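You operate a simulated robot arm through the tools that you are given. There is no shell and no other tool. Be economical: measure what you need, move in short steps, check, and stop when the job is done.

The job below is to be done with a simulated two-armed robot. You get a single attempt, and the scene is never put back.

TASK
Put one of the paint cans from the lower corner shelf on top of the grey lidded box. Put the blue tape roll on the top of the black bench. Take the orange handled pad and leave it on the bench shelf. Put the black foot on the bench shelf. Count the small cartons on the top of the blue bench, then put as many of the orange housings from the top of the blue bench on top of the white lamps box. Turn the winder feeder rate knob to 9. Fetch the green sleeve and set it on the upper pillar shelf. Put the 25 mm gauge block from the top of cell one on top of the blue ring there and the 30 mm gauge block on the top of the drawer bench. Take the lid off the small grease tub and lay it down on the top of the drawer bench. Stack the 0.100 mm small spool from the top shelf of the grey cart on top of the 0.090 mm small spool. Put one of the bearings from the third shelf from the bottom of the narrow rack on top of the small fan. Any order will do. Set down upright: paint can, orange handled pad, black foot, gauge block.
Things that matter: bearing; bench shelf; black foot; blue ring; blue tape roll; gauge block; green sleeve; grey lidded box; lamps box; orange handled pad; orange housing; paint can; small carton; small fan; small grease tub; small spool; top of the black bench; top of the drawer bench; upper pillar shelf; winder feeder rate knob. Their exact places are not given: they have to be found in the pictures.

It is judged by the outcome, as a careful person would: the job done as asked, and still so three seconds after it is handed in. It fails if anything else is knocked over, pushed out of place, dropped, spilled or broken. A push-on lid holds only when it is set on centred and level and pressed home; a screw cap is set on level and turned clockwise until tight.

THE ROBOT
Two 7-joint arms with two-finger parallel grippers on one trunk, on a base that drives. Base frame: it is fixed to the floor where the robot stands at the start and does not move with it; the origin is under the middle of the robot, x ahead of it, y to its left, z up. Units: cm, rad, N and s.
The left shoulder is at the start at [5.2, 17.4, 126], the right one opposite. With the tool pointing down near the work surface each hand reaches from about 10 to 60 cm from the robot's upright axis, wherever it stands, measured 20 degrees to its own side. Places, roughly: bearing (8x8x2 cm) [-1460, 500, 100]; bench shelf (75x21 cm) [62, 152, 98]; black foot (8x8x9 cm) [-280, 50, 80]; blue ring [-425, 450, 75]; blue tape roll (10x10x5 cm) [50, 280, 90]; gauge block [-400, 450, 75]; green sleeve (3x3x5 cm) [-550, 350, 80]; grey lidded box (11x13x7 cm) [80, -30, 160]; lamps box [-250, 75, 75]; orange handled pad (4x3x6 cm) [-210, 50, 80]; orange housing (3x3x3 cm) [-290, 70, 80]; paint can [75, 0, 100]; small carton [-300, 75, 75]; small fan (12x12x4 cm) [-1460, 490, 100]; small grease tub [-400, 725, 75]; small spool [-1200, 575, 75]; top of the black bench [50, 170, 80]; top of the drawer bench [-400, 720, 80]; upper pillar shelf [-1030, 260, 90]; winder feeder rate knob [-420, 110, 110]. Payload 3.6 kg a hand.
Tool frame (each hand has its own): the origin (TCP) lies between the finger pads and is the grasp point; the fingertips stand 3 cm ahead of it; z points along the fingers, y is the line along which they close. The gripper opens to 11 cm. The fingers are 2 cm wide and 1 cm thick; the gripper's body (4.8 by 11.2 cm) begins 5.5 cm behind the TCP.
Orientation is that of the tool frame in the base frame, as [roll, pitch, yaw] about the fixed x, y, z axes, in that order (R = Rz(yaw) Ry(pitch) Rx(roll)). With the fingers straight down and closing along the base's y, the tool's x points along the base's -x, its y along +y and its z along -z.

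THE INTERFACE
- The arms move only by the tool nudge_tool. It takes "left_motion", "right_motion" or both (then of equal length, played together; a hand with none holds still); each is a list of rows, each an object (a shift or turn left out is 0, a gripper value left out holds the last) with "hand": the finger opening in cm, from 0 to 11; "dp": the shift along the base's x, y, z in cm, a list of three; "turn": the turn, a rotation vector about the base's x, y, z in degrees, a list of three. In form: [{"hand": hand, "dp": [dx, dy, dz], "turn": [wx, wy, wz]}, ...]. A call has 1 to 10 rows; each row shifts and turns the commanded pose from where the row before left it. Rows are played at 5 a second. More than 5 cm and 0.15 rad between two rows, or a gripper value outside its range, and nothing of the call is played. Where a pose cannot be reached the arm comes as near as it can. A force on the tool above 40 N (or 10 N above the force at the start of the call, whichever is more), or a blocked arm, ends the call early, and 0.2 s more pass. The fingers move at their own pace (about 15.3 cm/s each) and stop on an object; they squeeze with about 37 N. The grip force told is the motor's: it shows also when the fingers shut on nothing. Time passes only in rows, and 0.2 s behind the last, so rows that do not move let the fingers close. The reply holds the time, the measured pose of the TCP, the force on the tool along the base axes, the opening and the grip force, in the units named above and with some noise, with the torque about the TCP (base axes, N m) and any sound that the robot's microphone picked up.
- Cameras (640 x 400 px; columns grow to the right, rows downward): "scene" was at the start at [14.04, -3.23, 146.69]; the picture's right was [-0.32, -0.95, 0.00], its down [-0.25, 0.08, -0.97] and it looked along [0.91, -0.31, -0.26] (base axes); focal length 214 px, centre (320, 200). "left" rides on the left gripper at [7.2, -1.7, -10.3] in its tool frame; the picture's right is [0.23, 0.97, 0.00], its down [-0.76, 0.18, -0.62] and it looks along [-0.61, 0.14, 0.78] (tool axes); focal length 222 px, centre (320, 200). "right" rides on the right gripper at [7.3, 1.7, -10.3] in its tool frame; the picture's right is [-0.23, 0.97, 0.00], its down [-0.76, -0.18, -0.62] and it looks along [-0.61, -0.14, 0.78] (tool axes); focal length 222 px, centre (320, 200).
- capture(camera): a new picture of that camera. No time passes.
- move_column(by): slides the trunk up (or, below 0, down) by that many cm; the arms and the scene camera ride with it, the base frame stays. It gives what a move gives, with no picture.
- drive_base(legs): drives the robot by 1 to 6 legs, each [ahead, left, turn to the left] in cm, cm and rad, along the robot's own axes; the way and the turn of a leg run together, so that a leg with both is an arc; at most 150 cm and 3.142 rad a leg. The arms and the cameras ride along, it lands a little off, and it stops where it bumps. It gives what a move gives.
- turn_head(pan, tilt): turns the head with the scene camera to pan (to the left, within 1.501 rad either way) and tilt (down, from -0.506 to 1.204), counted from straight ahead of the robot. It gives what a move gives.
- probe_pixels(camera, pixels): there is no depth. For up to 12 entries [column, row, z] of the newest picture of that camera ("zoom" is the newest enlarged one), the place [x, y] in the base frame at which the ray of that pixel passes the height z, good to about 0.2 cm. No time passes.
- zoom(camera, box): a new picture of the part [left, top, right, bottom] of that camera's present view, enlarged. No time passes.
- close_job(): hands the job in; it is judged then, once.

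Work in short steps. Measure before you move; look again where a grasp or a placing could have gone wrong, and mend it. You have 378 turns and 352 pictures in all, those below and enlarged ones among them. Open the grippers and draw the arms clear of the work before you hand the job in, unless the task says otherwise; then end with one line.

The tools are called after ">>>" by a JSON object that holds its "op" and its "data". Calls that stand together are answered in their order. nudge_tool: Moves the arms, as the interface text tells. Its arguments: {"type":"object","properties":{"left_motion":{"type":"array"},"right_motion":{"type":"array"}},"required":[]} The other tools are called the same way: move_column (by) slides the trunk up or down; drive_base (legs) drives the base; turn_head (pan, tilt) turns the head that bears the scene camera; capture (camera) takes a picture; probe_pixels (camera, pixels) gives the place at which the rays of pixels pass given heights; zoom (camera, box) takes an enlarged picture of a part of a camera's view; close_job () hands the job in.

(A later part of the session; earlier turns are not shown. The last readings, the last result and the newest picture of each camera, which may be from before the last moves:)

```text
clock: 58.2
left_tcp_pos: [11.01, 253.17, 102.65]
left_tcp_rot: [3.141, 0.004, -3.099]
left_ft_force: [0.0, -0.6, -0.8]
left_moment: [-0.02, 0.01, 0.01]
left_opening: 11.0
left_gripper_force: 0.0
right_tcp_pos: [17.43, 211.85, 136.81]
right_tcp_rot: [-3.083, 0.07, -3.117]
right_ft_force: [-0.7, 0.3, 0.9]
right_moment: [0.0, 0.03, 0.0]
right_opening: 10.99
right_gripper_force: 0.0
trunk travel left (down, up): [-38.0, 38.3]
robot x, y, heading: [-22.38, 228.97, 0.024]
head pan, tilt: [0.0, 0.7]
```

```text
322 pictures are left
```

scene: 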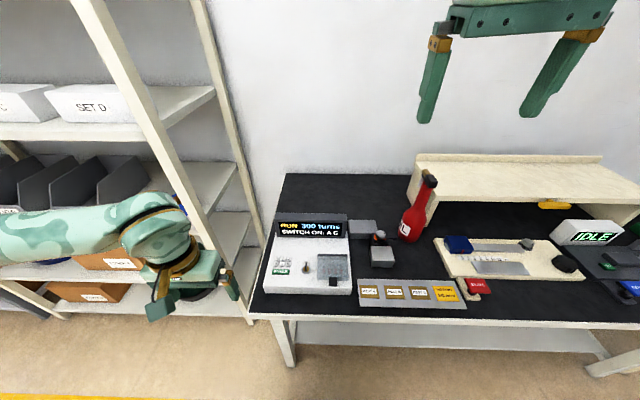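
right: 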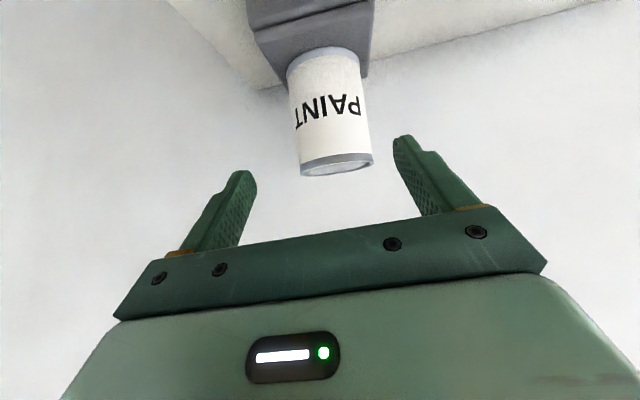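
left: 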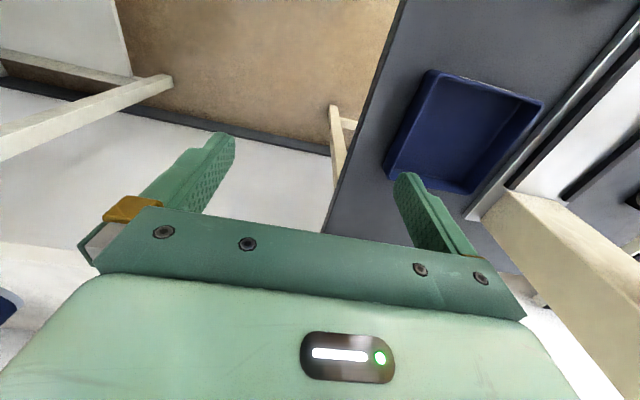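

The bench shelf is the wooden riser on the black bench; the tape roll should be in the rack to the left. Drive further left and look.

>>> {"op": "drive_base", "data": {"legs": [[-5, 50, -0.02]]}}

>>> {"op": "turn_head", "data": {"pan": 0, "tilt": 0.5}}

>>> {"op": "capture", "data": {"camera": "scene"}}

```text
clock: 61.2
left_tcp_pos: [5.59, 302.08, 102.53]
left_tcp_rot: [-3.14, 0.004, -3.118]
left_ft_force: [0.2, 0.5, 0.2]
left_moment: [0.02, 0.0, 0.03]
left_opening: 11.01
left_gripper_force: 0.1
right_tcp_pos: [11.17, 260.68, 136.88]
right_tcp_rot: [-3.081, 0.067, -3.133]
right_ft_force: [-0.8, -0.3, 0.2]
right_moment: [-0.03, 0.03, -0.02]
right_opening: 11.0
right_gripper_force: 0.0
trunk travel left (down, up): [-38.0, 38.3]
robot x, y, heading: [-28.31, 278.43, 0.009]
head pan, tilt: [0.0, 0.7]
```

```text
clock: 61.9
left_tcp_pos: [5.61, 302.13, 102.65]
left_tcp_rot: [3.141, 0.002, -3.117]
left_ft_force: [0.2, 0.3, -1.3]
left_moment: [0.03, 0.03, 0.01]
left_opening: 11.01
left_gripper_force: 0.1
right_tcp_pos: [11.11, 260.77, 136.7]
right_tcp_rot: [-3.081, 0.068, -3.134]
right_ft_force: [0.1, 0.7, -0.6]
right_moment: [-0.02, 0.0, -0.01]
right_opening: 11.02
right_gripper_force: 0.0
trunk travel left (down, up): [-38.0, 38.3]
robot x, y, heading: [-28.19, 278.91, 0.007]
head pan, tilt: [0.0, 0.499]
```

```text
321 pictures are left
```

scene: 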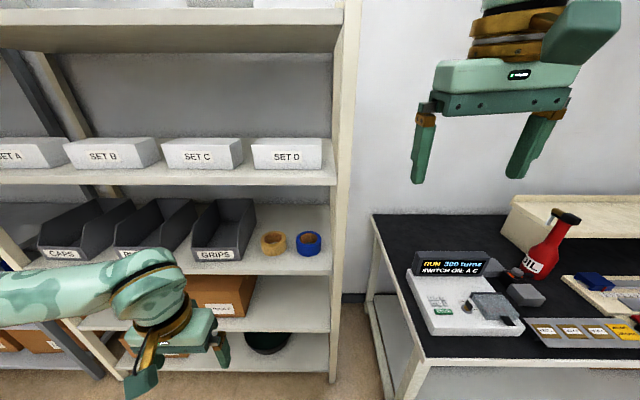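

Blue tape roll at (307,243) next to a tan one. Zoom.

>>> {"op": "zoom", "data": {"camera": "scene", "box": [200, 180, 360, 290]}}

>>> {"op": "probe_pixels", "data": {"camera": "scene", "pixels": [[307, 255, 85], [307, 255, 88], [307, 240, 92], [330, 272, 86], [330, 183, 120]]}}

```text
3.64 times, centred on (280, 235) of scene
```

zoom: 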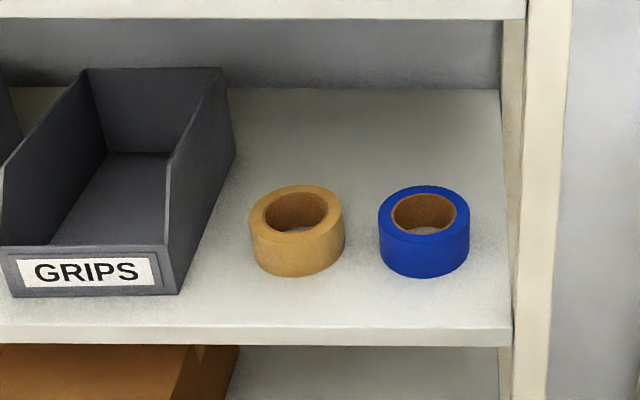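

```text
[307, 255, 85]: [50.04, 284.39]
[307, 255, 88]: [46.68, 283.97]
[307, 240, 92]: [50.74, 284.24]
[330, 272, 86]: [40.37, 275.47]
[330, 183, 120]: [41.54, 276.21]
```

I'll use the right hand with a 50° tilt as before. Drive so that the roll is ahead of the right arm, and tilt the hand.

>>> {"op": "drive_base", "data": {"legs": [[12, 20, -0.007]]}}

>>> {"op": "nudge_tool", "data": {"right_motion": [{"dp": [0, 0, -4], "turn": [0, -8, 0]}, {"dp": [0, 0, -4], "turn": [0, -8, 0]}, {"dp": [0, 0, -4], "turn": [0, -8, 0]}, {"dp": [0, 0, -4], "turn": [0, -8, 0]}, {"dp": [0, 0, -4], "turn": [0, -8, 0]}, {"dp": [0, 0, -4], "turn": [0, -8, 0]}, {"dp": [0, 0, -4], "turn": [-3.4, -5.8, 0]}]}}

>>> {"op": "capture", "data": {"camera": "right"}}

```text
clock: 63.7
left_tcp_pos: [17.71, 322.13, 102.6]
left_tcp_rot: [-3.141, 0.002, -3.124]
left_ft_force: [-1.7, 0.2, 0.4]
left_moment: [0.01, -0.03, -0.06]
left_opening: 11.01
left_gripper_force: 0.1
right_tcp_pos: [22.96, 280.75, 136.78]
right_tcp_rot: [-3.081, 0.068, 3.14]
right_ft_force: [0.4, -1.0, 0.6]
right_moment: [-0.02, 0.01, -0.03]
right_opening: 11.02
right_gripper_force: 0.0
trunk travel left (down, up): [-38.0, 38.3]
robot x, y, heading: [-16.23, 298.93, 0.0]
head pan, tilt: [0.0, 0.499]
```

```text
clock: 65.3
left_tcp_pos: [17.57, 322.51, 102.42]
left_tcp_rot: [-3.138, 0.003, -3.125]
left_ft_force: [0.6, 0.3, -0.5]
left_moment: [-0.05, 0.0, 0.02]
left_opening: 11.01
left_gripper_force: 0.1
right_tcp_pos: [25.51, 284.94, 112.02]
right_tcp_rot: [-2.963, 1.002, -3.046]
right_ft_force: [-0.2, 0.4, -0.2]
right_moment: [-0.02, 0.0, -0.04]
right_opening: 10.95
right_gripper_force: 0.1
right hand out of reach, approached as far as the arm can: row 5, 6, 7
trunk travel left (down, up): [-38.0, 38.3]
robot x, y, heading: [-16.37, 299.08, -0.001]
head pan, tilt: [0.0, 0.499]
```

```text
319 pictures are left
```

right: 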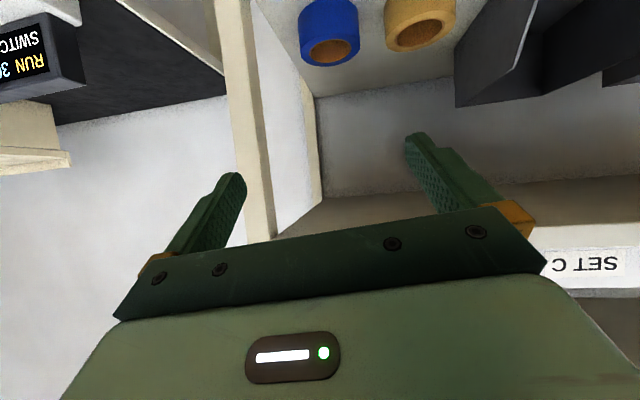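

Correct the small roll/yaw error (tool y ≈ (0.055,0.994,-0.096)) and move slightly ahead.

>>> {"op": "nudge_tool", "data": {"right_motion": [{"dp": [2, -0.5, 0], "turn": [5.5, 3, 3.2]}, {"dp": [2, -0.5, 0], "turn": [0, 3.5, 0]}, {"dp": [2, 0, 0]}]}}

>>> {"op": "capture", "data": {"camera": "right"}}

```text
clock: 66.1
left_tcp_pos: [17.77, 321.97, 102.47]
left_tcp_rot: [-3.141, 0.003, -3.123]
left_ft_force: [0.1, -0.1, 0.0]
left_moment: [0.03, -0.02, -0.01]
left_opening: 10.98
left_gripper_force: 0.1
right_tcp_pos: [31.78, 284.31, 112.82]
right_tcp_rot: [3.134, 0.895, -3.14]
right_ft_force: [0.5, -0.6, 0.6]
right_moment: [0.03, -0.01, 0.0]
right_opening: 11.0
right_gripper_force: 0.1
right hand out of reach, approached as far as the arm can: row 1
trunk travel left (down, up): [-38.0, 38.3]
robot x, y, heading: [-16.08, 298.95, -0.002]
head pan, tilt: [0.0, 0.499]
```

```text
318 pictures are left
```

right: 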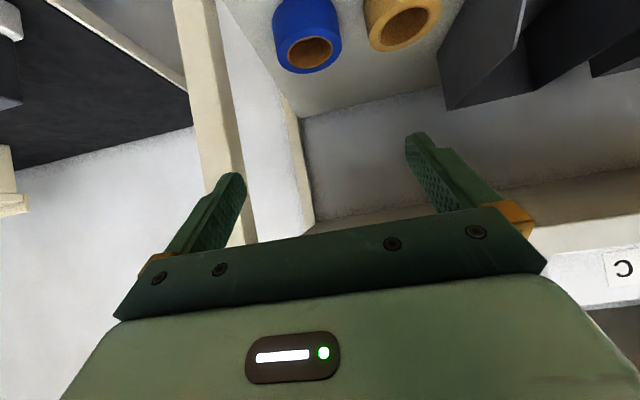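

>>> {"op": "probe_pixels", "data": {"camera": "right", "pixels": [[308, 53, 88], [308, 53, 90], [308, 53, 92], [273, 40, 90], [340, 38, 90], [288, 5, 85]]}}

>>> {"op": "probe_pixels", "data": {"camera": "scene", "pixels": [[308.6, 238.3, 88], [308.6, 238.3, 90], [308.6, 238.3, 92], [308.6, 256, 85], [296, 240, 89], [321, 240, 89]]}}

```text
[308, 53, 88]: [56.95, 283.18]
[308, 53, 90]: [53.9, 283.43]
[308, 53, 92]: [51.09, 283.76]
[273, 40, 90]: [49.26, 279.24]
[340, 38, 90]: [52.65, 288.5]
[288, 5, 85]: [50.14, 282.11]
```

```text
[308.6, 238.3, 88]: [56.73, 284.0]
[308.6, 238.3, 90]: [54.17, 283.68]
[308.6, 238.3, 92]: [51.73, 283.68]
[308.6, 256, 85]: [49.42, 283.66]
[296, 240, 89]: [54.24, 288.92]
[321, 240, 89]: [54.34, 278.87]
```

Roll centre ≈ (55.3,283.5), top z≈89. Move to a pre-grasp 12 cm back along the tool axis.

>>> {"op": "nudge_tool", "data": {"right_motion": [{"dp": [2.7, -0.2, -3.5], "hand": 11}, {"dp": [2.7, -0.2, -3.5]}, {"dp": [2.7, -0.2, -3.5]}, {"dp": [2.7, -0.2, -3.5]}, {"dp": [2.6, 0, -3.4]}]}}

>>> {"op": "capture", "data": {"camera": "right"}}

```text
clock: 67.3
left_tcp_pos: [17.71, 322.03, 102.56]
left_tcp_rot: [-3.141, 0.003, -3.125]
left_ft_force: [-0.7, -0.5, 0.8]
left_moment: [-0.01, 0.0, -0.01]
left_opening: 11.0
left_gripper_force: 0.0
right_tcp_pos: [40.8, 284.61, 102.39]
right_tcp_rot: [-3.137, 0.879, -3.135]
right_ft_force: [0.4, 0.1, 0.0]
right_moment: [0.01, 0.0, 0.02]
right_opening: 10.97
right_gripper_force: 0.1
right hand out of reach, approached as far as the arm can: row 2, 3, 4, 5
trunk travel left (down, up): [-38.0, 38.3]
robot x, y, heading: [-16.55, 299.05, 0.003]
head pan, tilt: [0.0, 0.499]
```

```text
317 pictures are left
```

right: 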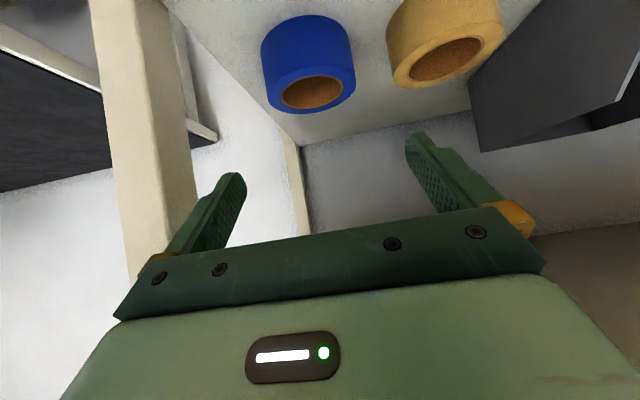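

Reach is limited with the trunk this high; lower the trunk 12 and continue.

>>> {"op": "move_column", "data": {"by": -10}}

>>> {"op": "nudge_tool", "data": {"right_motion": [{"dp": [2.2, -0.5, 0.7]}, {"dp": [2.2, -0.5, 0.7]}]}}

>>> {"op": "capture", "data": {"camera": "right"}}

```text
clock: 68.6
left_tcp_pos: [17.57, 322.03, 92.87]
left_tcp_rot: [3.141, 0.009, -3.123]
left_ft_force: [0.2, 0.0, -0.1]
left_moment: [0.0, -0.01, 0.0]
left_opening: 11.0
left_gripper_force: 0.0
right_tcp_pos: [41.52, 284.45, 88.73]
right_tcp_rot: [3.141, 0.811, -3.139]
right_ft_force: [-0.7, -5.8, 35.2]
right_moment: [0.78, -0.46, 1.03]
right_opening: 10.91
right_gripper_force: 0.0
trunk travel left (down, up): [-28.0, 48.3]
robot x, y, heading: [-16.55, 298.93, 0.0]
head pan, tilt: [0.0, 0.499]
```

```text
clock: 69.2
left_tcp_pos: [17.76, 322.01, 92.63]
left_tcp_rot: [3.141, 0.006, -3.125]
left_ft_force: [0.1, -0.7, -0.3]
left_moment: [0.0, -0.02, -0.03]
left_opening: 10.98
left_gripper_force: 0.0
right_tcp_pos: [45.88, 283.58, 89.64]
right_tcp_rot: [-3.138, 0.793, -3.136]
right_ft_force: [0.0, -0.9, -0.2]
right_moment: [-0.01, -0.02, 0.01]
right_opening: 10.99
right_gripper_force: 0.1
trunk travel left (down, up): [-28.0, 48.3]
robot x, y, heading: [-16.3, 298.97, -0.006]
head pan, tilt: [0.0, 0.499]
```

```text
316 pictures are left
```

right: 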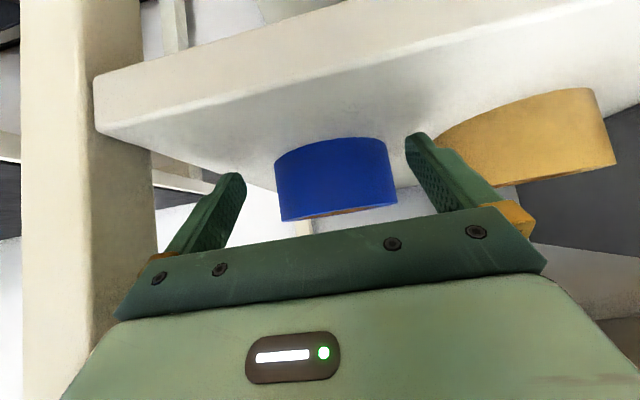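

Roll is about 0.4 cm further left than the hand centre; bottom z≈85.7, top ≈90.7, axis x≈53.4. Correct y and edge forward 2 cm, then check.

>>> {"op": "nudge_tool", "data": {"right_motion": [{"dp": [-0.5, 0.4, 0.3]}, {"dp": [1.5, 0, 0]}]}}

>>> {"op": "capture", "data": {"camera": "right"}}

```text
clock: 69.8
left_tcp_pos: [17.75, 322.02, 92.58]
left_tcp_rot: [-3.14, 0.004, -3.124]
left_ft_force: [0.9, 0.2, 0.1]
left_moment: [-0.01, 0.02, -0.01]
left_opening: 10.99
left_gripper_force: 0.0
right_tcp_pos: [47.07, 283.91, 89.89]
right_tcp_rot: [-3.137, 0.798, -3.138]
right_ft_force: [0.0, 0.6, -0.6]
right_moment: [-0.01, 0.02, -0.01]
right_opening: 10.97
right_gripper_force: 0.0
trunk travel left (down, up): [-28.0, 48.3]
robot x, y, heading: [-16.34, 298.99, 0.002]
head pan, tilt: [0.0, 0.499]
```

```text
315 pictures are left
```

right: 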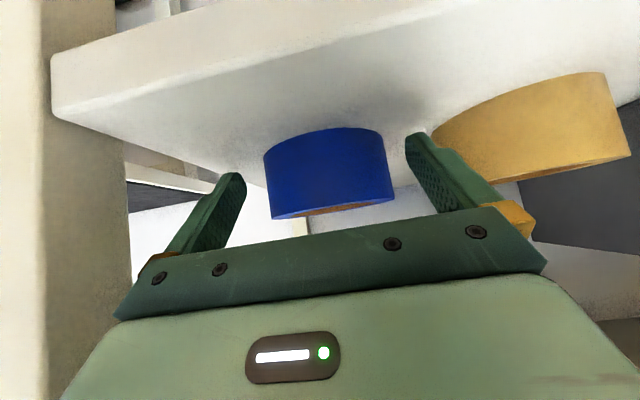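

Aligned now (roll centre col 329, expected 328.5). Advance and close.

>>> {"op": "nudge_tool", "data": {"right_motion": [{"dp": [2, 0, -0.2]}, {"dp": [2, 0, -0.2]}, {"dp": [1.7, 0, -0.2]}]}}

>>> {"op": "capture", "data": {"camera": "right"}}

```text
clock: 70.6
left_tcp_pos: [17.69, 322.1, 92.66]
left_tcp_rot: [-3.142, 0.003, -3.123]
left_ft_force: [-0.3, 0.5, -0.1]
left_moment: [0.02, 0.01, 0.0]
left_opening: 11.0
left_gripper_force: 0.1
right_tcp_pos: [52.6, 283.96, 89.21]
right_tcp_rot: [-3.138, 0.798, -3.136]
right_ft_force: [-0.2, -0.5, -0.7]
right_moment: [0.0, 0.02, -0.02]
right_opening: 11.02
right_gripper_force: 0.0
trunk travel left (down, up): [-28.0, 48.3]
robot x, y, heading: [-16.55, 299.22, 0.002]
head pan, tilt: [0.0, 0.499]
```

```text
314 pictures are left
```

right: 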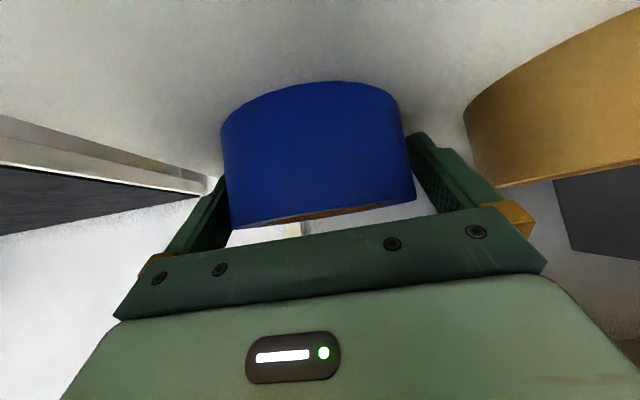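

The roll sits between the fingers. Close, lift and check.

>>> {"op": "nudge_tool", "data": {"right_motion": [{"dp": [0.4, 0, 0]}, {"hand": 8}, {}, {}, {"dp": [0, 0, 1]}, {"dp": [0, 0, 1]}, {"dp": [0, 0, 1]}]}}

>>> {"op": "capture", "data": {"camera": "right"}}

```text
clock: 72.2
left_tcp_pos: [17.76, 322.0, 92.46]
left_tcp_rot: [3.14, 0.004, -3.125]
left_ft_force: [-0.1, -0.1, -0.3]
left_moment: [0.02, 0.02, -0.01]
left_opening: 11.0
left_gripper_force: 0.0
right_tcp_pos: [53.18, 283.78, 92.18]
right_tcp_rot: [-3.137, 0.797, -3.136]
right_ft_force: [0.6, -0.2, -1.8]
right_moment: [0.01, 0.01, -0.01]
right_opening: 9.94
right_gripper_force: 36.8
trunk travel left (down, up): [-28.0, 48.3]
robot x, y, heading: [-16.8, 298.91, 0.001]
head pan, tilt: [0.0, 0.499]
```

```text
313 pictures are left
```

right: 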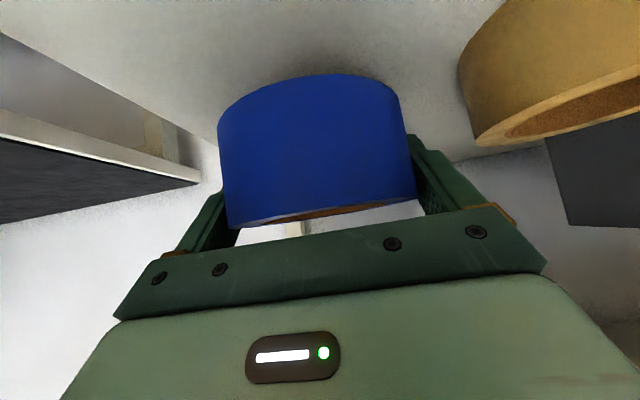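

Got it. Withdraw from the rack and drive back toward the bench.

>>> {"op": "nudge_tool", "data": {"right_motion": [{"dp": [-3, 0, 1]}, {"dp": [-4, 0, 1]}, {"dp": [-4, 0, 1]}, {"dp": [-4, 0, 1]}, {"dp": [-4, 0, 3]}, {"dp": [-2, 0, 4]}, {"dp": [0, 0, 4]}]}}

>>> {"op": "drive_base", "data": {"legs": [[-10, 0, 0], [0, -80, 0]]}}

>>> {"op": "turn_head", "data": {"pan": 0, "tilt": 0.75}}

>>> {"op": "capture", "data": {"camera": "scene"}}

```text
clock: 73.8
left_tcp_pos: [17.65, 322.03, 92.56]
left_tcp_rot: [-3.141, 0.005, -3.125]
left_ft_force: [-1.1, -0.9, 0.1]
left_moment: [0.01, -0.02, 0.02]
left_opening: 11.03
left_gripper_force: 0.1
right_tcp_pos: [32.19, 283.94, 107.29]
right_tcp_rot: [-3.138, 0.799, -3.134]
right_ft_force: [0.4, 0.4, -1.8]
right_moment: [0.02, -0.01, 0.02]
right_opening: 9.89
right_gripper_force: 37.2
trunk travel left (down, up): [-28.0, 48.3]
robot x, y, heading: [-16.33, 299.14, -0.003]
head pan, tilt: [0.0, 0.499]
```

```text
clock: 78.8
left_tcp_pos: [7.99, 242.37, 92.54]
left_tcp_rot: [3.14, 0.004, -3.123]
left_ft_force: [-1.1, -0.7, -0.6]
left_moment: [0.01, 0.02, 0.01]
left_opening: 11.03
left_gripper_force: 0.1
right_tcp_pos: [22.3, 204.27, 107.33]
right_tcp_rot: [-3.14, 0.798, -3.135]
right_ft_force: [-0.8, -0.8, -1.3]
right_moment: [0.03, 0.03, -0.02]
right_opening: 9.89
right_gripper_force: 37.7
trunk travel left (down, up): [-28.0, 48.3]
robot x, y, heading: [-26.0, 219.46, 0.002]
head pan, tilt: [0.0, 0.499]
```

```text
clock: 79.6
left_tcp_pos: [7.82, 242.43, 92.59]
left_tcp_rot: [-3.141, 0.003, -3.125]
left_ft_force: [-0.1, 0.2, 0.6]
left_moment: [0.0, -0.01, 0.01]
left_opening: 10.99
left_gripper_force: 0.0
right_tcp_pos: [22.41, 204.17, 107.24]
right_tcp_rot: [-3.139, 0.797, -3.134]
right_ft_force: [0.3, -0.8, -2.5]
right_moment: [0.02, 0.0, -0.01]
right_opening: 9.91
right_gripper_force: 36.9
trunk travel left (down, up): [-28.0, 48.3]
robot x, y, heading: [-26.62, 219.64, 0.003]
head pan, tilt: [0.0, 0.75]
```

```text
312 pictures are left
```

scene: 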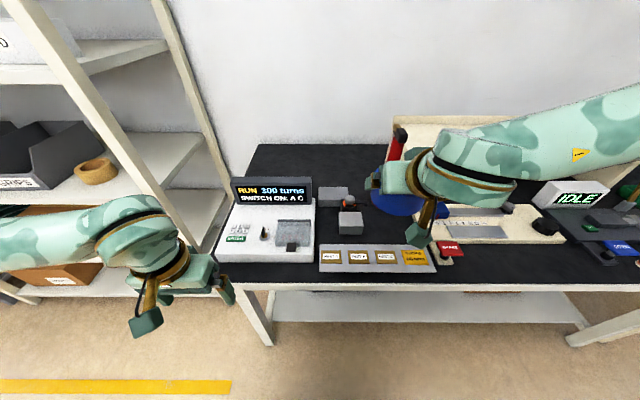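

>>> {"op": "probe_pixels", "data": {"camera": "scene", "pixels": [[262, 145, 80], [340, 165, 80], [380, 170, 80], [385, 130, 90], [215, 285, 80], [350, 180, 85], [315, 195, 85], [430, 260, 80], [480, 278, 80], [340, 225, 80], [362, 225, 82]]}}

>>> {"op": "zoom", "data": {"camera": "scene", "box": [220, 120, 460, 290]}}

```text
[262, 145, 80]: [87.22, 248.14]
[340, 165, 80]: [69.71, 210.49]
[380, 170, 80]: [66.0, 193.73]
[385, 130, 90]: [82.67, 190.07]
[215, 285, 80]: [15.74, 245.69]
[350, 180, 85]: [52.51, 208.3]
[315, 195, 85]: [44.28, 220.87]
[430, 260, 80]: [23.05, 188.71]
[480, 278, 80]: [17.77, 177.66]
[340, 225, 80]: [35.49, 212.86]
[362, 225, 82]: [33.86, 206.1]
```

```text
2.35 times, centred on (340, 205) of scene
```

zoom: 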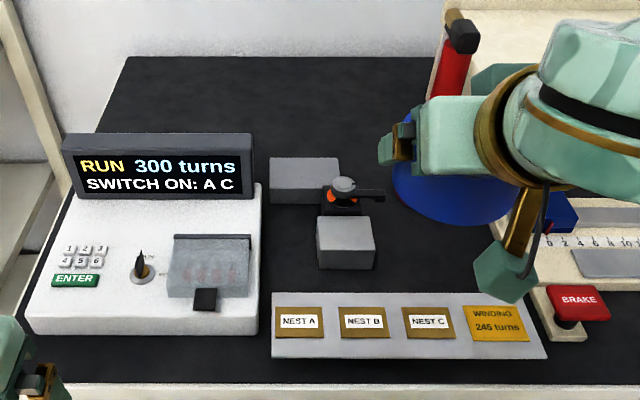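

Plenty of clear bench at about (75,212) behind the small boxes. Raise the left hand first, then drive up to the bench.

>>> {"op": "nudge_tool", "data": {"left_motion": [{"dp": [0, 0, 4]}, {"dp": [0, 0, 4]}, {"dp": [0, 0, 4]}, {"dp": [0, 0, 4]}, {"dp": [0, 0, 4]}, {"dp": [0, 0, 4]}]}}

>>> {"op": "drive_base", "data": {"legs": [[0, 9, 0], [27, 0, 0]]}}

>>> {"op": "nudge_tool", "data": {"right_motion": [{"dp": [4, 0, -1]}, {"dp": [4, 0, -1]}, {"dp": [4, 0, -1]}, {"dp": [4, 0, -1]}, {"dp": [4, 0, -1]}]}}

>>> {"op": "capture", "data": {"camera": "right"}}

>>> {"op": "capture", "data": {"camera": "scene"}}

```text
clock: 81.0
left_tcp_pos: [7.79, 242.25, 116.62]
left_tcp_rot: [3.139, 0.004, -3.124]
left_ft_force: [0.2, -0.4, 0.3]
left_moment: [0.02, 0.0, -0.03]
left_opening: 10.97
left_gripper_force: 0.1
right_tcp_pos: [22.31, 204.15, 107.39]
right_tcp_rot: [-3.137, 0.796, -3.134]
right_ft_force: [0.0, 0.1, -1.4]
right_moment: [0.02, -0.01, 0.01]
right_opening: 9.9
right_gripper_force: 37.4
trunk travel left (down, up): [-28.0, 48.3]
robot x, y, heading: [-26.54, 219.51, 0.004]
head pan, tilt: [0.0, 0.75]
```

```text
clock: 83.6
left_tcp_pos: [34.83, 251.2, 116.59]
left_tcp_rot: [-3.141, 0.003, -3.124]
left_ft_force: [0.5, -0.7, 0.2]
left_moment: [0.01, 0.01, 0.02]
left_opening: 11.02
left_gripper_force: 0.1
right_tcp_pos: [49.31, 213.09, 107.38]
right_tcp_rot: [-3.139, 0.797, -3.137]
right_ft_force: [0.4, -0.4, -2.2]
right_moment: [-0.02, -0.01, -0.05]
right_opening: 9.91
right_gripper_force: 36.8
trunk travel left (down, up): [-28.0, 48.3]
robot x, y, heading: [0.69, 227.98, 0.003]
head pan, tilt: [0.0, 0.75]
```

```text
clock: 84.8
left_tcp_pos: [34.77, 251.18, 116.38]
left_tcp_rot: [-3.14, 0.004, -3.124]
left_ft_force: [-0.1, -0.2, 0.2]
left_moment: [-0.03, 0.03, 0.01]
left_opening: 10.98
left_gripper_force: 0.0
right_tcp_pos: [69.38, 213.14, 102.38]
right_tcp_rot: [-3.136, 0.799, -3.135]
right_ft_force: [-0.3, -0.3, -2.0]
right_moment: [-0.02, 0.01, 0.02]
right_opening: 9.92
right_gripper_force: 36.9
trunk travel left (down, up): [-28.0, 48.3]
robot x, y, heading: [0.71, 228.07, 0.001]
head pan, tilt: [0.0, 0.75]
```

```text
310 pictures are left
```

right: 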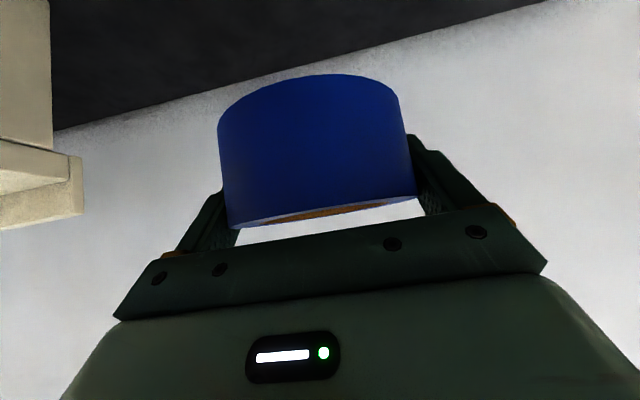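

```text
309 pictures are left
```

scene: 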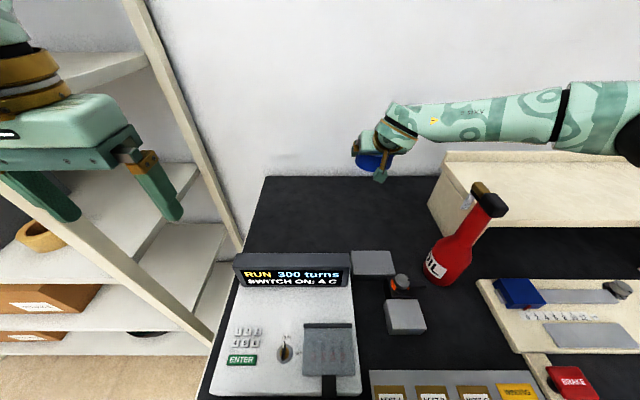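

The area below is clear. Lower in steps, moving to x≈73.

>>> {"op": "nudge_tool", "data": {"right_motion": [{"dp": [2, 0, -3]}, {"dp": [1.6, 0, -4]}, {"dp": [0, 0, -4]}, {"dp": [0, 0, -3]}, {"dp": [0, 0, -2]}]}}

>>> {"op": "capture", "data": {"camera": "right"}}

>>> {"op": "zoom", "data": {"camera": "scene", "box": [240, 120, 480, 270]}}

```text
clock: 86.0
left_tcp_pos: [34.78, 251.12, 116.51]
left_tcp_rot: [-3.141, 0.003, -3.126]
left_ft_force: [1.2, -0.1, 1.4]
left_moment: [0.0, 0.02, -0.04]
left_opening: 11.0
left_gripper_force: 0.0
right_tcp_pos: [73.02, 213.28, 86.28]
right_tcp_rot: [-3.137, 0.799, -3.138]
right_ft_force: [0.7, 0.7, -2.2]
right_moment: [0.03, -0.01, 0.02]
right_opening: 9.92
right_gripper_force: 37.4
trunk travel left (down, up): [-28.0, 48.3]
robot x, y, heading: [0.43, 228.17, 0.002]
head pan, tilt: [0.0, 0.75]
```

```text
308 pictures are left
```

right: 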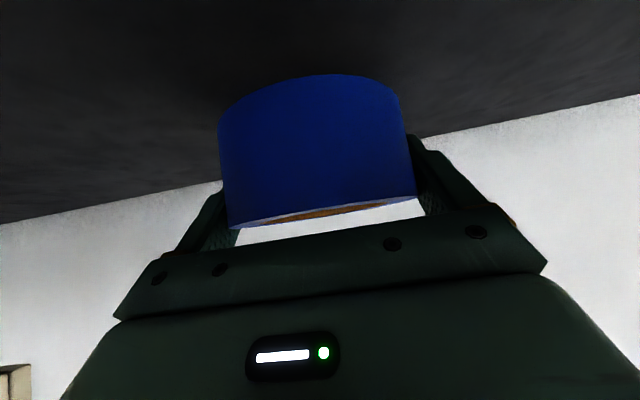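

```text
2.67 times, centred on (360, 195) of scene
```

zoom: 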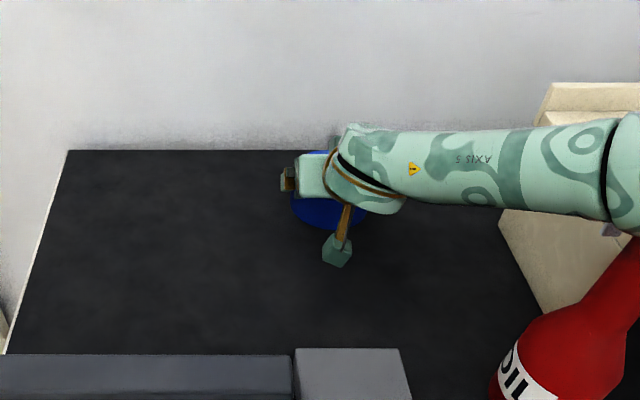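

Continue down until contact.

>>> {"op": "nudge_tool", "data": {"right_motion": [{"dp": [0, 0, -1.2]}, {"dp": [0, 0, -0.6]}, {"dp": [0, 0, -0.5]}, {"dp": [0, 0, -0.4]}, {"dp": [0, 0, -0.4]}]}}

```text
clock: 87.2
left_tcp_pos: [34.76, 251.19, 116.63]
left_tcp_rot: [3.14, 0.006, -3.124]
left_ft_force: [0.9, 1.3, 0.4]
left_moment: [-0.01, 0.03, -0.02]
left_opening: 11.02
left_gripper_force: 0.1
right_tcp_pos: [72.71, 213.13, 83.34]
right_tcp_rot: [-3.14, 0.803, -3.138]
right_ft_force: [0.4, -0.7, 6.6]
right_moment: [0.23, 0.25, -0.02]
right_opening: 9.92
right_gripper_force: 37.0
trunk travel left (down, up): [-28.0, 48.3]
robot x, y, heading: [0.54, 227.96, 0.002]
head pan, tilt: [0.0, 0.75]
```

Contact at z 83.3. Release and back off along the tool axis.

>>> {"op": "nudge_tool", "data": {"right_motion": [{"hand": 11}, {}, {"dp": [-2, 0, 2]}, {"dp": [-3, 0, 3]}, {"dp": [-3, 0, 3.5]}, {"dp": [-3, 0, 3.5]}, {"dp": [-3, 0, 3.5]}]}}

>>> {"op": "zoom", "data": {"camera": "scene", "box": [240, 120, 480, 270]}}

```text
clock: 88.8
left_tcp_pos: [34.8, 251.2, 116.61]
left_tcp_rot: [3.141, 0.005, -3.125]
left_ft_force: [-0.4, -0.5, 0.2]
left_moment: [0.02, -0.03, -0.06]
left_opening: 10.99
left_gripper_force: 0.0
right_tcp_pos: [58.93, 212.96, 98.88]
right_tcp_rot: [-3.138, 0.798, -3.136]
right_ft_force: [0.1, 0.1, 0.2]
right_moment: [0.01, 0.0, 0.0]
right_opening: 11.01
right_gripper_force: 0.0
trunk travel left (down, up): [-28.0, 48.3]
robot x, y, heading: [0.91, 228.03, 0.002]
head pan, tilt: [0.0, 0.75]
```

```text
2.67 times, centred on (360, 195) of scene
```

zoom: 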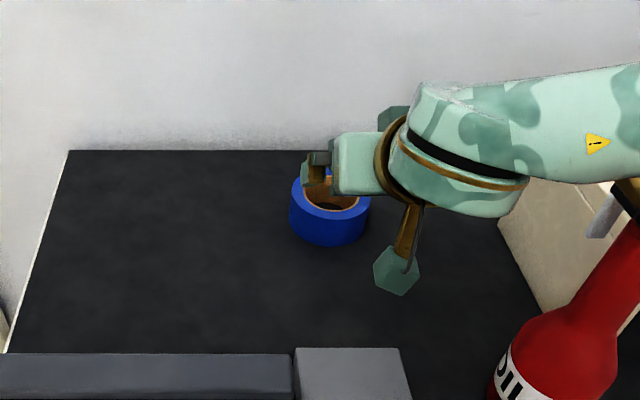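

Tape roll is on the bench top. Retract the right arm upright, back away and turn toward the blue bench behind.

>>> {"op": "nudge_tool", "data": {"right_motion": [{"dp": [-4, 0, 3], "turn": [0, 7.5, 0]}, {"dp": [-4, -1, 3], "turn": [0, 7.5, 0]}, {"dp": [-4, -1, 2], "turn": [0, 7.5, 0]}, {"dp": [-4, -2, 1], "turn": [0, 7.5, 0]}, {"dp": [-4, -2, 0], "turn": [0, 7.5, 0]}, {"dp": [-3, -2, 0], "turn": [0, 8, 0]}]}}

>>> {"op": "drive_base", "data": {"legs": [[-60, 0, 0], [-30, 0, 1.57], [0, 0, 1.57]]}}

>>> {"op": "move_column", "data": {"by": 10}}

>>> {"op": "turn_head", "data": {"pan": 0.3, "tilt": 0.35}}

>>> {"op": "capture", "data": {"camera": "scene"}}

```text
refused: row 2 steps farther than a row can; nothing moved
```

```text
clock: 99.9
left_tcp_pos: [-111.9, 184.02, 116.65]
left_tcp_rot: [-3.142, 0.003, 0.05]
left_ft_force: [-0.6, 0.8, -0.9]
left_moment: [0.02, 0.02, 0.0]
left_opening: 10.99
left_gripper_force: 0.1
right_tcp_pos: [-137.45, 221.44, 98.9]
right_tcp_rot: [-3.138, 0.797, 0.04]
right_ft_force: [0.0, -0.1, -0.9]
right_moment: [-0.01, 0.01, 0.04]
right_opening: 11.04
right_gripper_force: 0.0
trunk travel left (down, up): [-28.0, 48.3]
robot x, y, heading: [-78.45, 208.3, -3.11]
head pan, tilt: [0.0, 0.75]
cut short: leg 2
```

```text
clock: 101.2
left_tcp_pos: [-112.07, 184.08, 126.47]
left_tcp_rot: [-3.141, 0.004, 0.049]
left_ft_force: [-0.1, 0.2, -0.8]
left_moment: [0.0, -0.02, -0.01]
left_opening: 11.0
left_gripper_force: 0.1
right_tcp_pos: [-137.55, 221.21, 108.8]
right_tcp_rot: [-3.139, 0.798, 0.041]
right_ft_force: [0.4, 0.5, -0.1]
right_moment: [0.04, 0.01, -0.08]
right_opening: 10.98
right_gripper_force: 0.0
trunk travel left (down, up): [-38.0, 38.3]
robot x, y, heading: [-78.37, 208.06, -3.109]
head pan, tilt: [0.0, 0.75]
```

```text
clock: 102.1
left_tcp_pos: [-111.99, 184.02, 126.56]
left_tcp_rot: [-3.141, 0.004, 0.05]
left_ft_force: [0.3, 0.4, -0.5]
left_moment: [0.02, 0.03, -0.01]
left_opening: 11.01
left_gripper_force: 0.0
right_tcp_pos: [-137.42, 221.37, 108.78]
right_tcp_rot: [-3.137, 0.797, 0.041]
right_ft_force: [0.5, -0.2, 0.6]
right_moment: [0.03, 0.0, 0.04]
right_opening: 10.99
right_gripper_force: 0.1
trunk travel left (down, up): [-38.0, 38.3]
robot x, y, heading: [-78.49, 208.13, -3.107]
head pan, tilt: [0.3, 0.351]
```

```text
305 pictures are left
```

scene: 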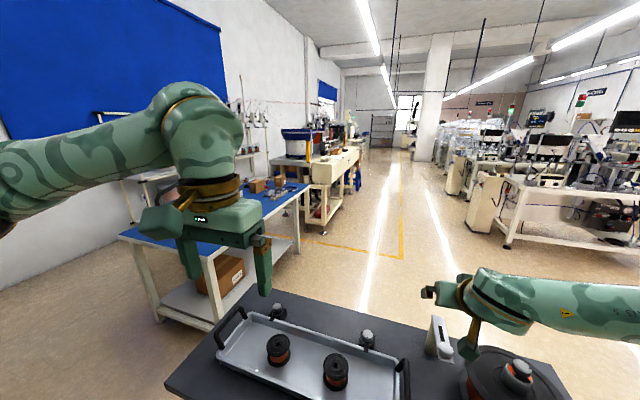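

Leg 2 was cut short; a black cart with a tray and pot is right in front. Look down to see whether anything was disturbed.

>>> {"op": "turn_head", "data": {"pan": -0.2, "tilt": 0.9}}

>>> {"op": "capture", "data": {"camera": "scene"}}

>>> {"op": "capture", "data": {"camera": "right"}}

```text
clock: 103.0
left_tcp_pos: [-111.99, 184.03, 126.47]
left_tcp_rot: [3.14, 0.002, 0.049]
left_ft_force: [-0.3, -0.1, -0.1]
left_moment: [0.01, 0.02, -0.05]
left_opening: 10.97
left_gripper_force: 0.0
right_tcp_pos: [-137.47, 221.37, 108.91]
right_tcp_rot: [-3.139, 0.796, 0.041]
right_ft_force: [-0.3, -0.5, 0.6]
right_moment: [-0.02, 0.0, -0.01]
right_opening: 10.99
right_gripper_force: 0.0
trunk travel left (down, up): [-38.0, 38.3]
robot x, y, heading: [-78.15, 208.16, -3.105]
head pan, tilt: [-0.201, 0.901]
```

```text
304 pictures are left
```

scene: 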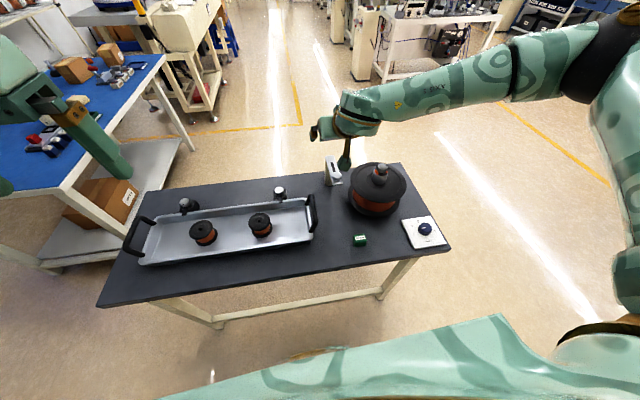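

```text
303 pictures are left
```

right: 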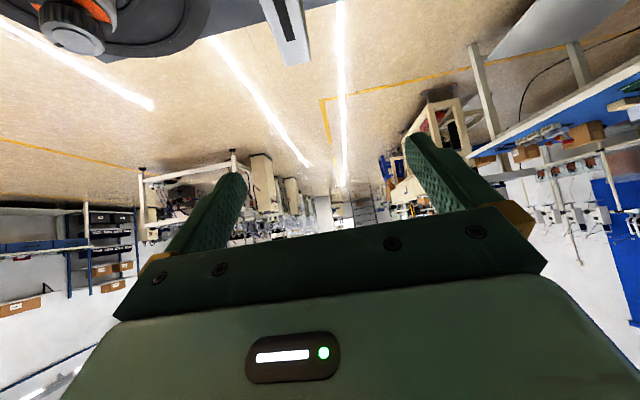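

All upright. Draw the right hand up and back to vertical, then move away from the cart.

>>> {"op": "nudge_tool", "data": {"right_motion": [{"dp": [0, 0, 4]}, {"dp": [3, 0, 3], "turn": [0, -7.5, 0]}, {"dp": [3, 1, 3], "turn": [0, -7.5, 0]}, {"dp": [3, 1, 2], "turn": [0, -7.5, 0]}, {"dp": [4, 1, 1], "turn": [0, -7.5, 0]}, {"dp": [4, 1, 0], "turn": [0, -7.5, 0]}, {"dp": [4, 1, 0], "turn": [0, -8, 0]}]}}

>>> {"op": "turn_head", "data": {"pan": 0.7, "tilt": 0.5}}

>>> {"op": "capture", "data": {"camera": "scene"}}

```text
clock: 104.7
left_tcp_pos: [-111.94, 184.18, 126.6]
left_tcp_rot: [-3.141, 0.005, 0.051]
left_ft_force: [0.5, 0.5, -0.2]
left_moment: [-0.01, 0.02, -0.03]
left_opening: 11.02
left_gripper_force: 0.0
right_tcp_pos: [-116.2, 226.52, 121.86]
right_tcp_rot: [3.117, 0.004, 0.029]
right_ft_force: [0.8, 1.1, -0.2]
right_moment: [-0.04, 0.02, 0.01]
right_opening: 11.02
right_gripper_force: 0.1
trunk travel left (down, up): [-38.0, 38.3]
robot x, y, heading: [-78.52, 208.18, -3.109]
head pan, tilt: [-0.201, 0.901]
```

```text
clock: 105.8
left_tcp_pos: [-111.91, 184.06, 126.52]
left_tcp_rot: [3.142, 0.003, 0.052]
left_ft_force: [-1.0, -0.2, -0.4]
left_moment: [0.01, 0.01, -0.03]
left_opening: 10.99
left_gripper_force: 0.0
right_tcp_pos: [-116.35, 226.46, 121.98]
right_tcp_rot: [3.118, 0.004, 0.029]
right_ft_force: [-0.3, 0.4, 0.4]
right_moment: [0.0, 0.02, 0.01]
right_opening: 10.99
right_gripper_force: 0.2
trunk travel left (down, up): [-38.0, 38.3]
robot x, y, heading: [-78.35, 208.57, -3.108]
head pan, tilt: [0.7, 0.499]
```

```text
302 pictures are left
```

scene: 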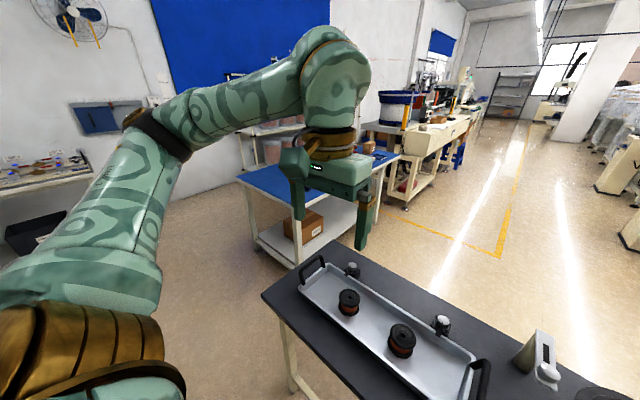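

>>> {"op": "probe_pixels", "data": {"camera": "scene", "pixels": [[238, 178, 76], [322, 205, 76], [270, 165, 76], [398, 155, 76], [263, 295, 76], [313, 240, 76], [363, 125, 76], [390, 130, 76], [7, 280, 76], [90, 175, 76]]}}

```text
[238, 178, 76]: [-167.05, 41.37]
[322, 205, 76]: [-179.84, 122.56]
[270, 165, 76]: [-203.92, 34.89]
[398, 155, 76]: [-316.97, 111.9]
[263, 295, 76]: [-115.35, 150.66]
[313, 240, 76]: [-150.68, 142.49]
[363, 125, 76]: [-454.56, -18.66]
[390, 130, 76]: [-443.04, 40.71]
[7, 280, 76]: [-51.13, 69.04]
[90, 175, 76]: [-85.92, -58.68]
```

The blue bench spans x −167…−317, y ≈38…115, with floor on its south side. I'll drive around the east end to its south side and face +y.

>>> {"op": "drive_base", "data": {"legs": [[-12, 0, -0.03], [0, 150, 0], [0, 57, 0], [0, 0, -1.57]]}}

>>> {"op": "turn_head", "data": {"pan": 0.9, "tilt": 0.5}}

>>> {"op": "capture", "data": {"camera": "scene"}}

```text
clock: 120.7
left_tcp_pos: [-90.71, 37.82, 126.51]
left_tcp_rot: [-3.141, 0.004, -1.571]
left_ft_force: [0.0, -0.3, -0.9]
left_moment: [0.01, 0.0, 0.0]
left_opening: 11.02
left_gripper_force: 0.1
right_tcp_pos: [-48.04, 40.01, 121.97]
right_tcp_rot: [3.115, 0.003, -1.593]
right_ft_force: [-0.2, 0.4, 0.5]
right_moment: [-0.03, -0.03, 0.04]
right_opening: 11.03
right_gripper_force: 0.1
trunk travel left (down, up): [-38.0, 38.3]
robot x, y, heading: [-68.11, 3.46, 1.556]
head pan, tilt: [0.7, 0.499]
```

```text
clock: 121.5
left_tcp_pos: [-90.65, 37.83, 126.47]
left_tcp_rot: [3.141, 0.002, -1.571]
left_ft_force: [-0.3, 0.6, 0.1]
left_moment: [-0.01, 0.01, 0.0]
left_opening: 10.97
left_gripper_force: 0.0
right_tcp_pos: [-48.07, 40.1, 121.87]
right_tcp_rot: [3.117, 0.003, -1.594]
right_ft_force: [-0.9, 0.2, 0.2]
right_moment: [-0.01, 0.01, 0.0]
right_opening: 11.02
right_gripper_force: 0.0
trunk travel left (down, up): [-38.0, 38.3]
robot x, y, heading: [-67.78, 3.41, 1.557]
head pan, tilt: [0.901, 0.499]
```

```text
301 pictures are left
```

scene: 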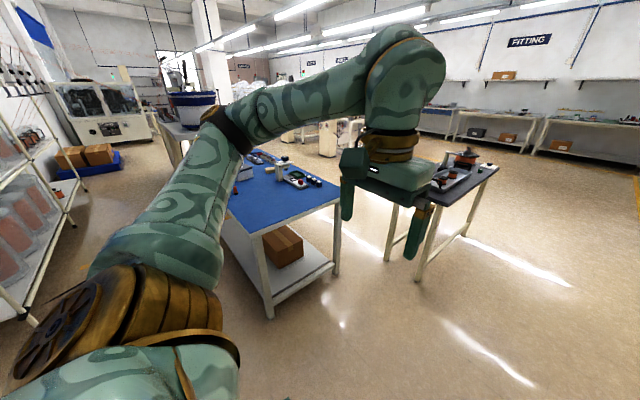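

>>> {"op": "probe_pixels", "data": {"camera": "scene", "pixels": [[28, 322, 0], [72, 222, 0], [266, 318, 0], [338, 275, 0], [262, 222, 76], [340, 203, 76], [230, 215, 76], [85, 180, 0], [120, 170, 0]]}}

```text
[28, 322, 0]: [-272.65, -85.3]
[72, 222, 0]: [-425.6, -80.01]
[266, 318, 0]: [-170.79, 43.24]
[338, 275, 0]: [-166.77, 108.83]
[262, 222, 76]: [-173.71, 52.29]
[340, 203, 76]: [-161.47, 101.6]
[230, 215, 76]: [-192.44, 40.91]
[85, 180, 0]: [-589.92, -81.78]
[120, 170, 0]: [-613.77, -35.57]
```

The aisle (y −83…40) is wide. Drive left to the bench middle and look down.

>>> {"op": "drive_base", "data": {"legs": [[0, 150, 0.014]]}}

>>> {"op": "turn_head", "data": {"pan": 0.0, "tilt": 0.75}}

>>> {"op": "capture", "data": {"camera": "scene"}}

```text
clock: 128.9
left_tcp_pos: [-241.81, 36.72, 126.56]
left_tcp_rot: [3.141, 0.002, -1.535]
left_ft_force: [0.3, -0.5, -0.4]
left_moment: [-0.01, 0.0, 0.04]
left_opening: 11.01
left_gripper_force: 0.1
right_tcp_pos: [-199.34, 40.57, 121.85]
right_tcp_rot: [3.117, 0.006, -1.557]
right_ft_force: [0.3, -0.4, 0.1]
right_moment: [-0.02, 0.03, 0.01]
right_opening: 11.0
right_gripper_force: 0.1
trunk travel left (down, up): [-38.0, 38.3]
robot x, y, heading: [-218.19, 3.02, 1.59]
head pan, tilt: [0.901, 0.499]
```

```text
clock: 130.1
left_tcp_pos: [-241.86, 36.74, 126.47]
left_tcp_rot: [3.141, 0.004, -1.536]
left_ft_force: [-0.5, 1.1, -0.4]
left_moment: [0.0, 0.02, -0.01]
left_opening: 10.99
left_gripper_force: 0.0
right_tcp_pos: [-199.34, 40.6, 121.82]
right_tcp_rot: [3.119, 0.003, -1.559]
right_ft_force: [0.1, -0.7, 0.0]
right_moment: [0.03, -0.04, 0.0]
right_opening: 11.01
right_gripper_force: 0.1
trunk travel left (down, up): [-38.0, 38.3]
robot x, y, heading: [-218.41, 3.19, 1.592]
head pan, tilt: [0.0, 0.75]
```

```text
300 pictures are left
```

scene: 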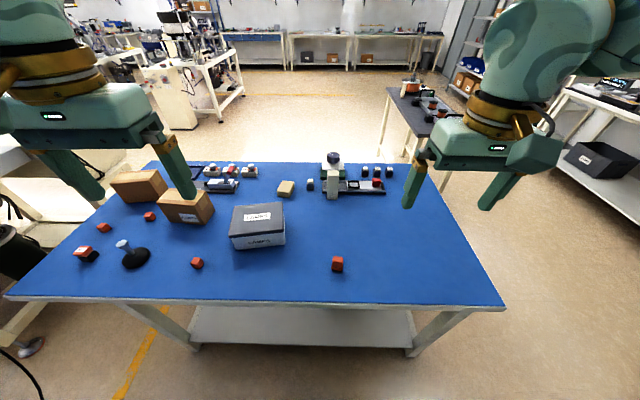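

>>> {"op": "zoom", "data": {"camera": "scene", "box": [60, 155, 260, 285]}}

>>> {"op": "zoom", "data": {"camera": "scene", "box": [190, 145, 420, 285]}}

```text
3.08 times, centred on (160, 220) of scene
```

zoom: 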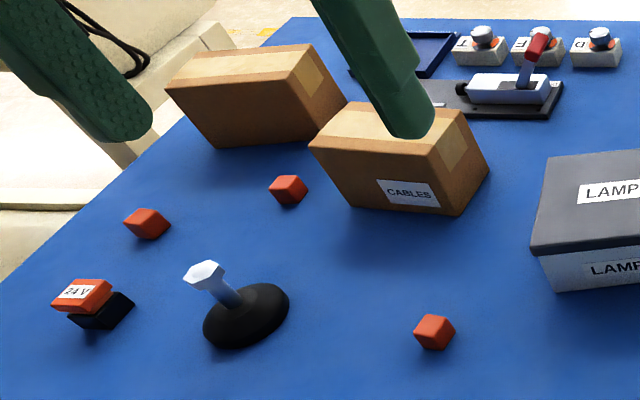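

```text
2.78 times, centred on (305, 215) of scene
```

zoom: 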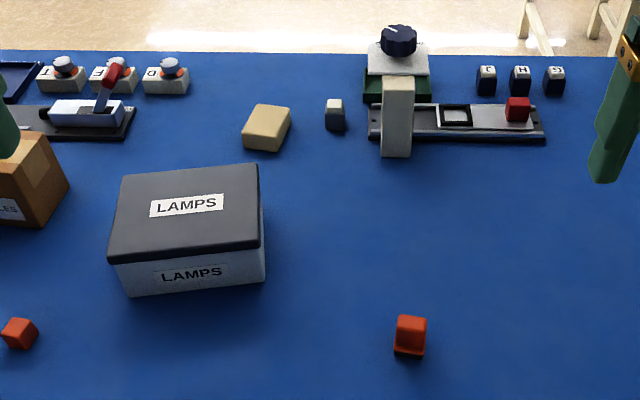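

Three orange housings, the black foot and the orange-handled pad (337,263) are visible, plus two brown cartons. Move left and clear the left hand to count properly.

>>> {"op": "drive_base", "data": {"legs": [[0, 45, -0.02]]}}

>>> {"op": "nudge_tool", "data": {"left_motion": [{"dp": [-4, -2, 2]}, {"dp": [-4, -2, 2]}, {"dp": [-4, -2, 2]}, {"dp": [-4, -2, 2]}], "right_motion": [{"dp": [3, -2, 2]}, {"dp": [3, -2, 2]}, {"dp": [3, -2, 2]}, {"dp": [3, -2, 2]}]}}

>>> {"op": "capture", "data": {"camera": "scene"}}

>>> {"op": "zoom", "data": {"camera": "scene", "box": [200, 140, 440, 290]}}

```text
clock: 132.8
left_tcp_pos: [-285.8, 37.04, 126.53]
left_tcp_rot: [-3.14, 0.007, -1.559]
left_ft_force: [0.3, 0.3, -0.6]
left_moment: [-0.02, -0.02, -0.01]
left_opening: 11.01
left_gripper_force: 0.0
right_tcp_pos: [-243.42, 39.8, 121.96]
right_tcp_rot: [3.118, 0.003, -1.583]
right_ft_force: [-0.8, 0.0, -0.1]
right_moment: [0.0, 0.0, -0.01]
right_opening: 11.01
right_gripper_force: 0.0
trunk travel left (down, up): [-38.0, 38.3]
robot x, y, heading: [-262.67, 2.93, 1.565]
head pan, tilt: [0.0, 0.75]
```

```text
clock: 133.8
left_tcp_pos: [-293.22, 33.17, 130.06]
left_tcp_rot: [-3.138, 0.007, -1.557]
left_ft_force: [0.2, -0.1, 0.8]
left_moment: [0.06, 0.05, 0.02]
left_opening: 11.02
left_gripper_force: 0.1
left hand out of reach, approached as far as the arm can: row 2, 3, 4
right_tcp_pos: [-232.03, 32.08, 129.21]
right_tcp_rot: [3.115, 0.006, -1.584]
right_ft_force: [-0.4, 0.1, 0.4]
right_moment: [0.04, -0.02, 0.01]
right_opening: 11.01
right_gripper_force: 0.0
right hand out of reach, approached as far as the arm can: row 4
trunk travel left (down, up): [-38.0, 38.3]
robot x, y, heading: [-262.8, 2.73, 1.565]
head pan, tilt: [0.0, 0.75]
```

```text
297 pictures are left
```

scene: 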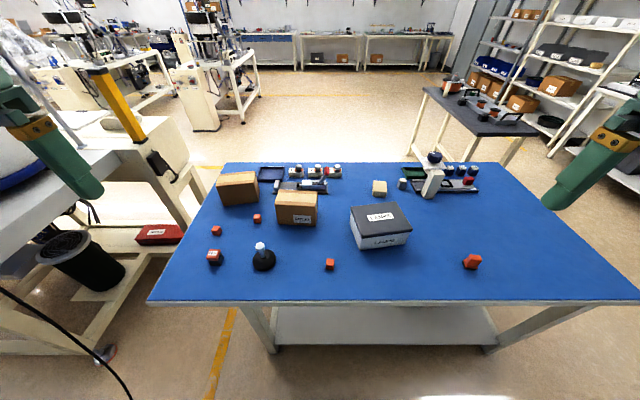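

```text
2.67 times, centred on (320, 215) of scene
```

zoom: 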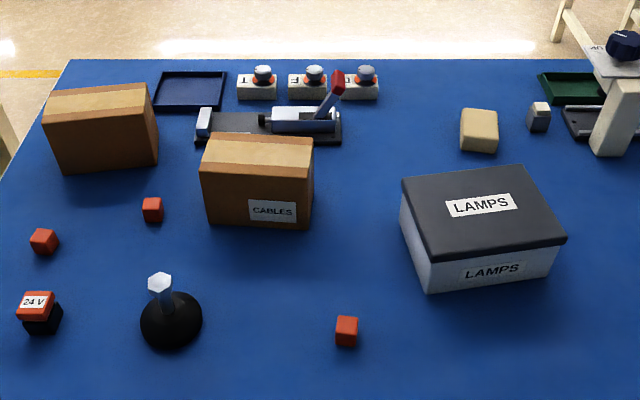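

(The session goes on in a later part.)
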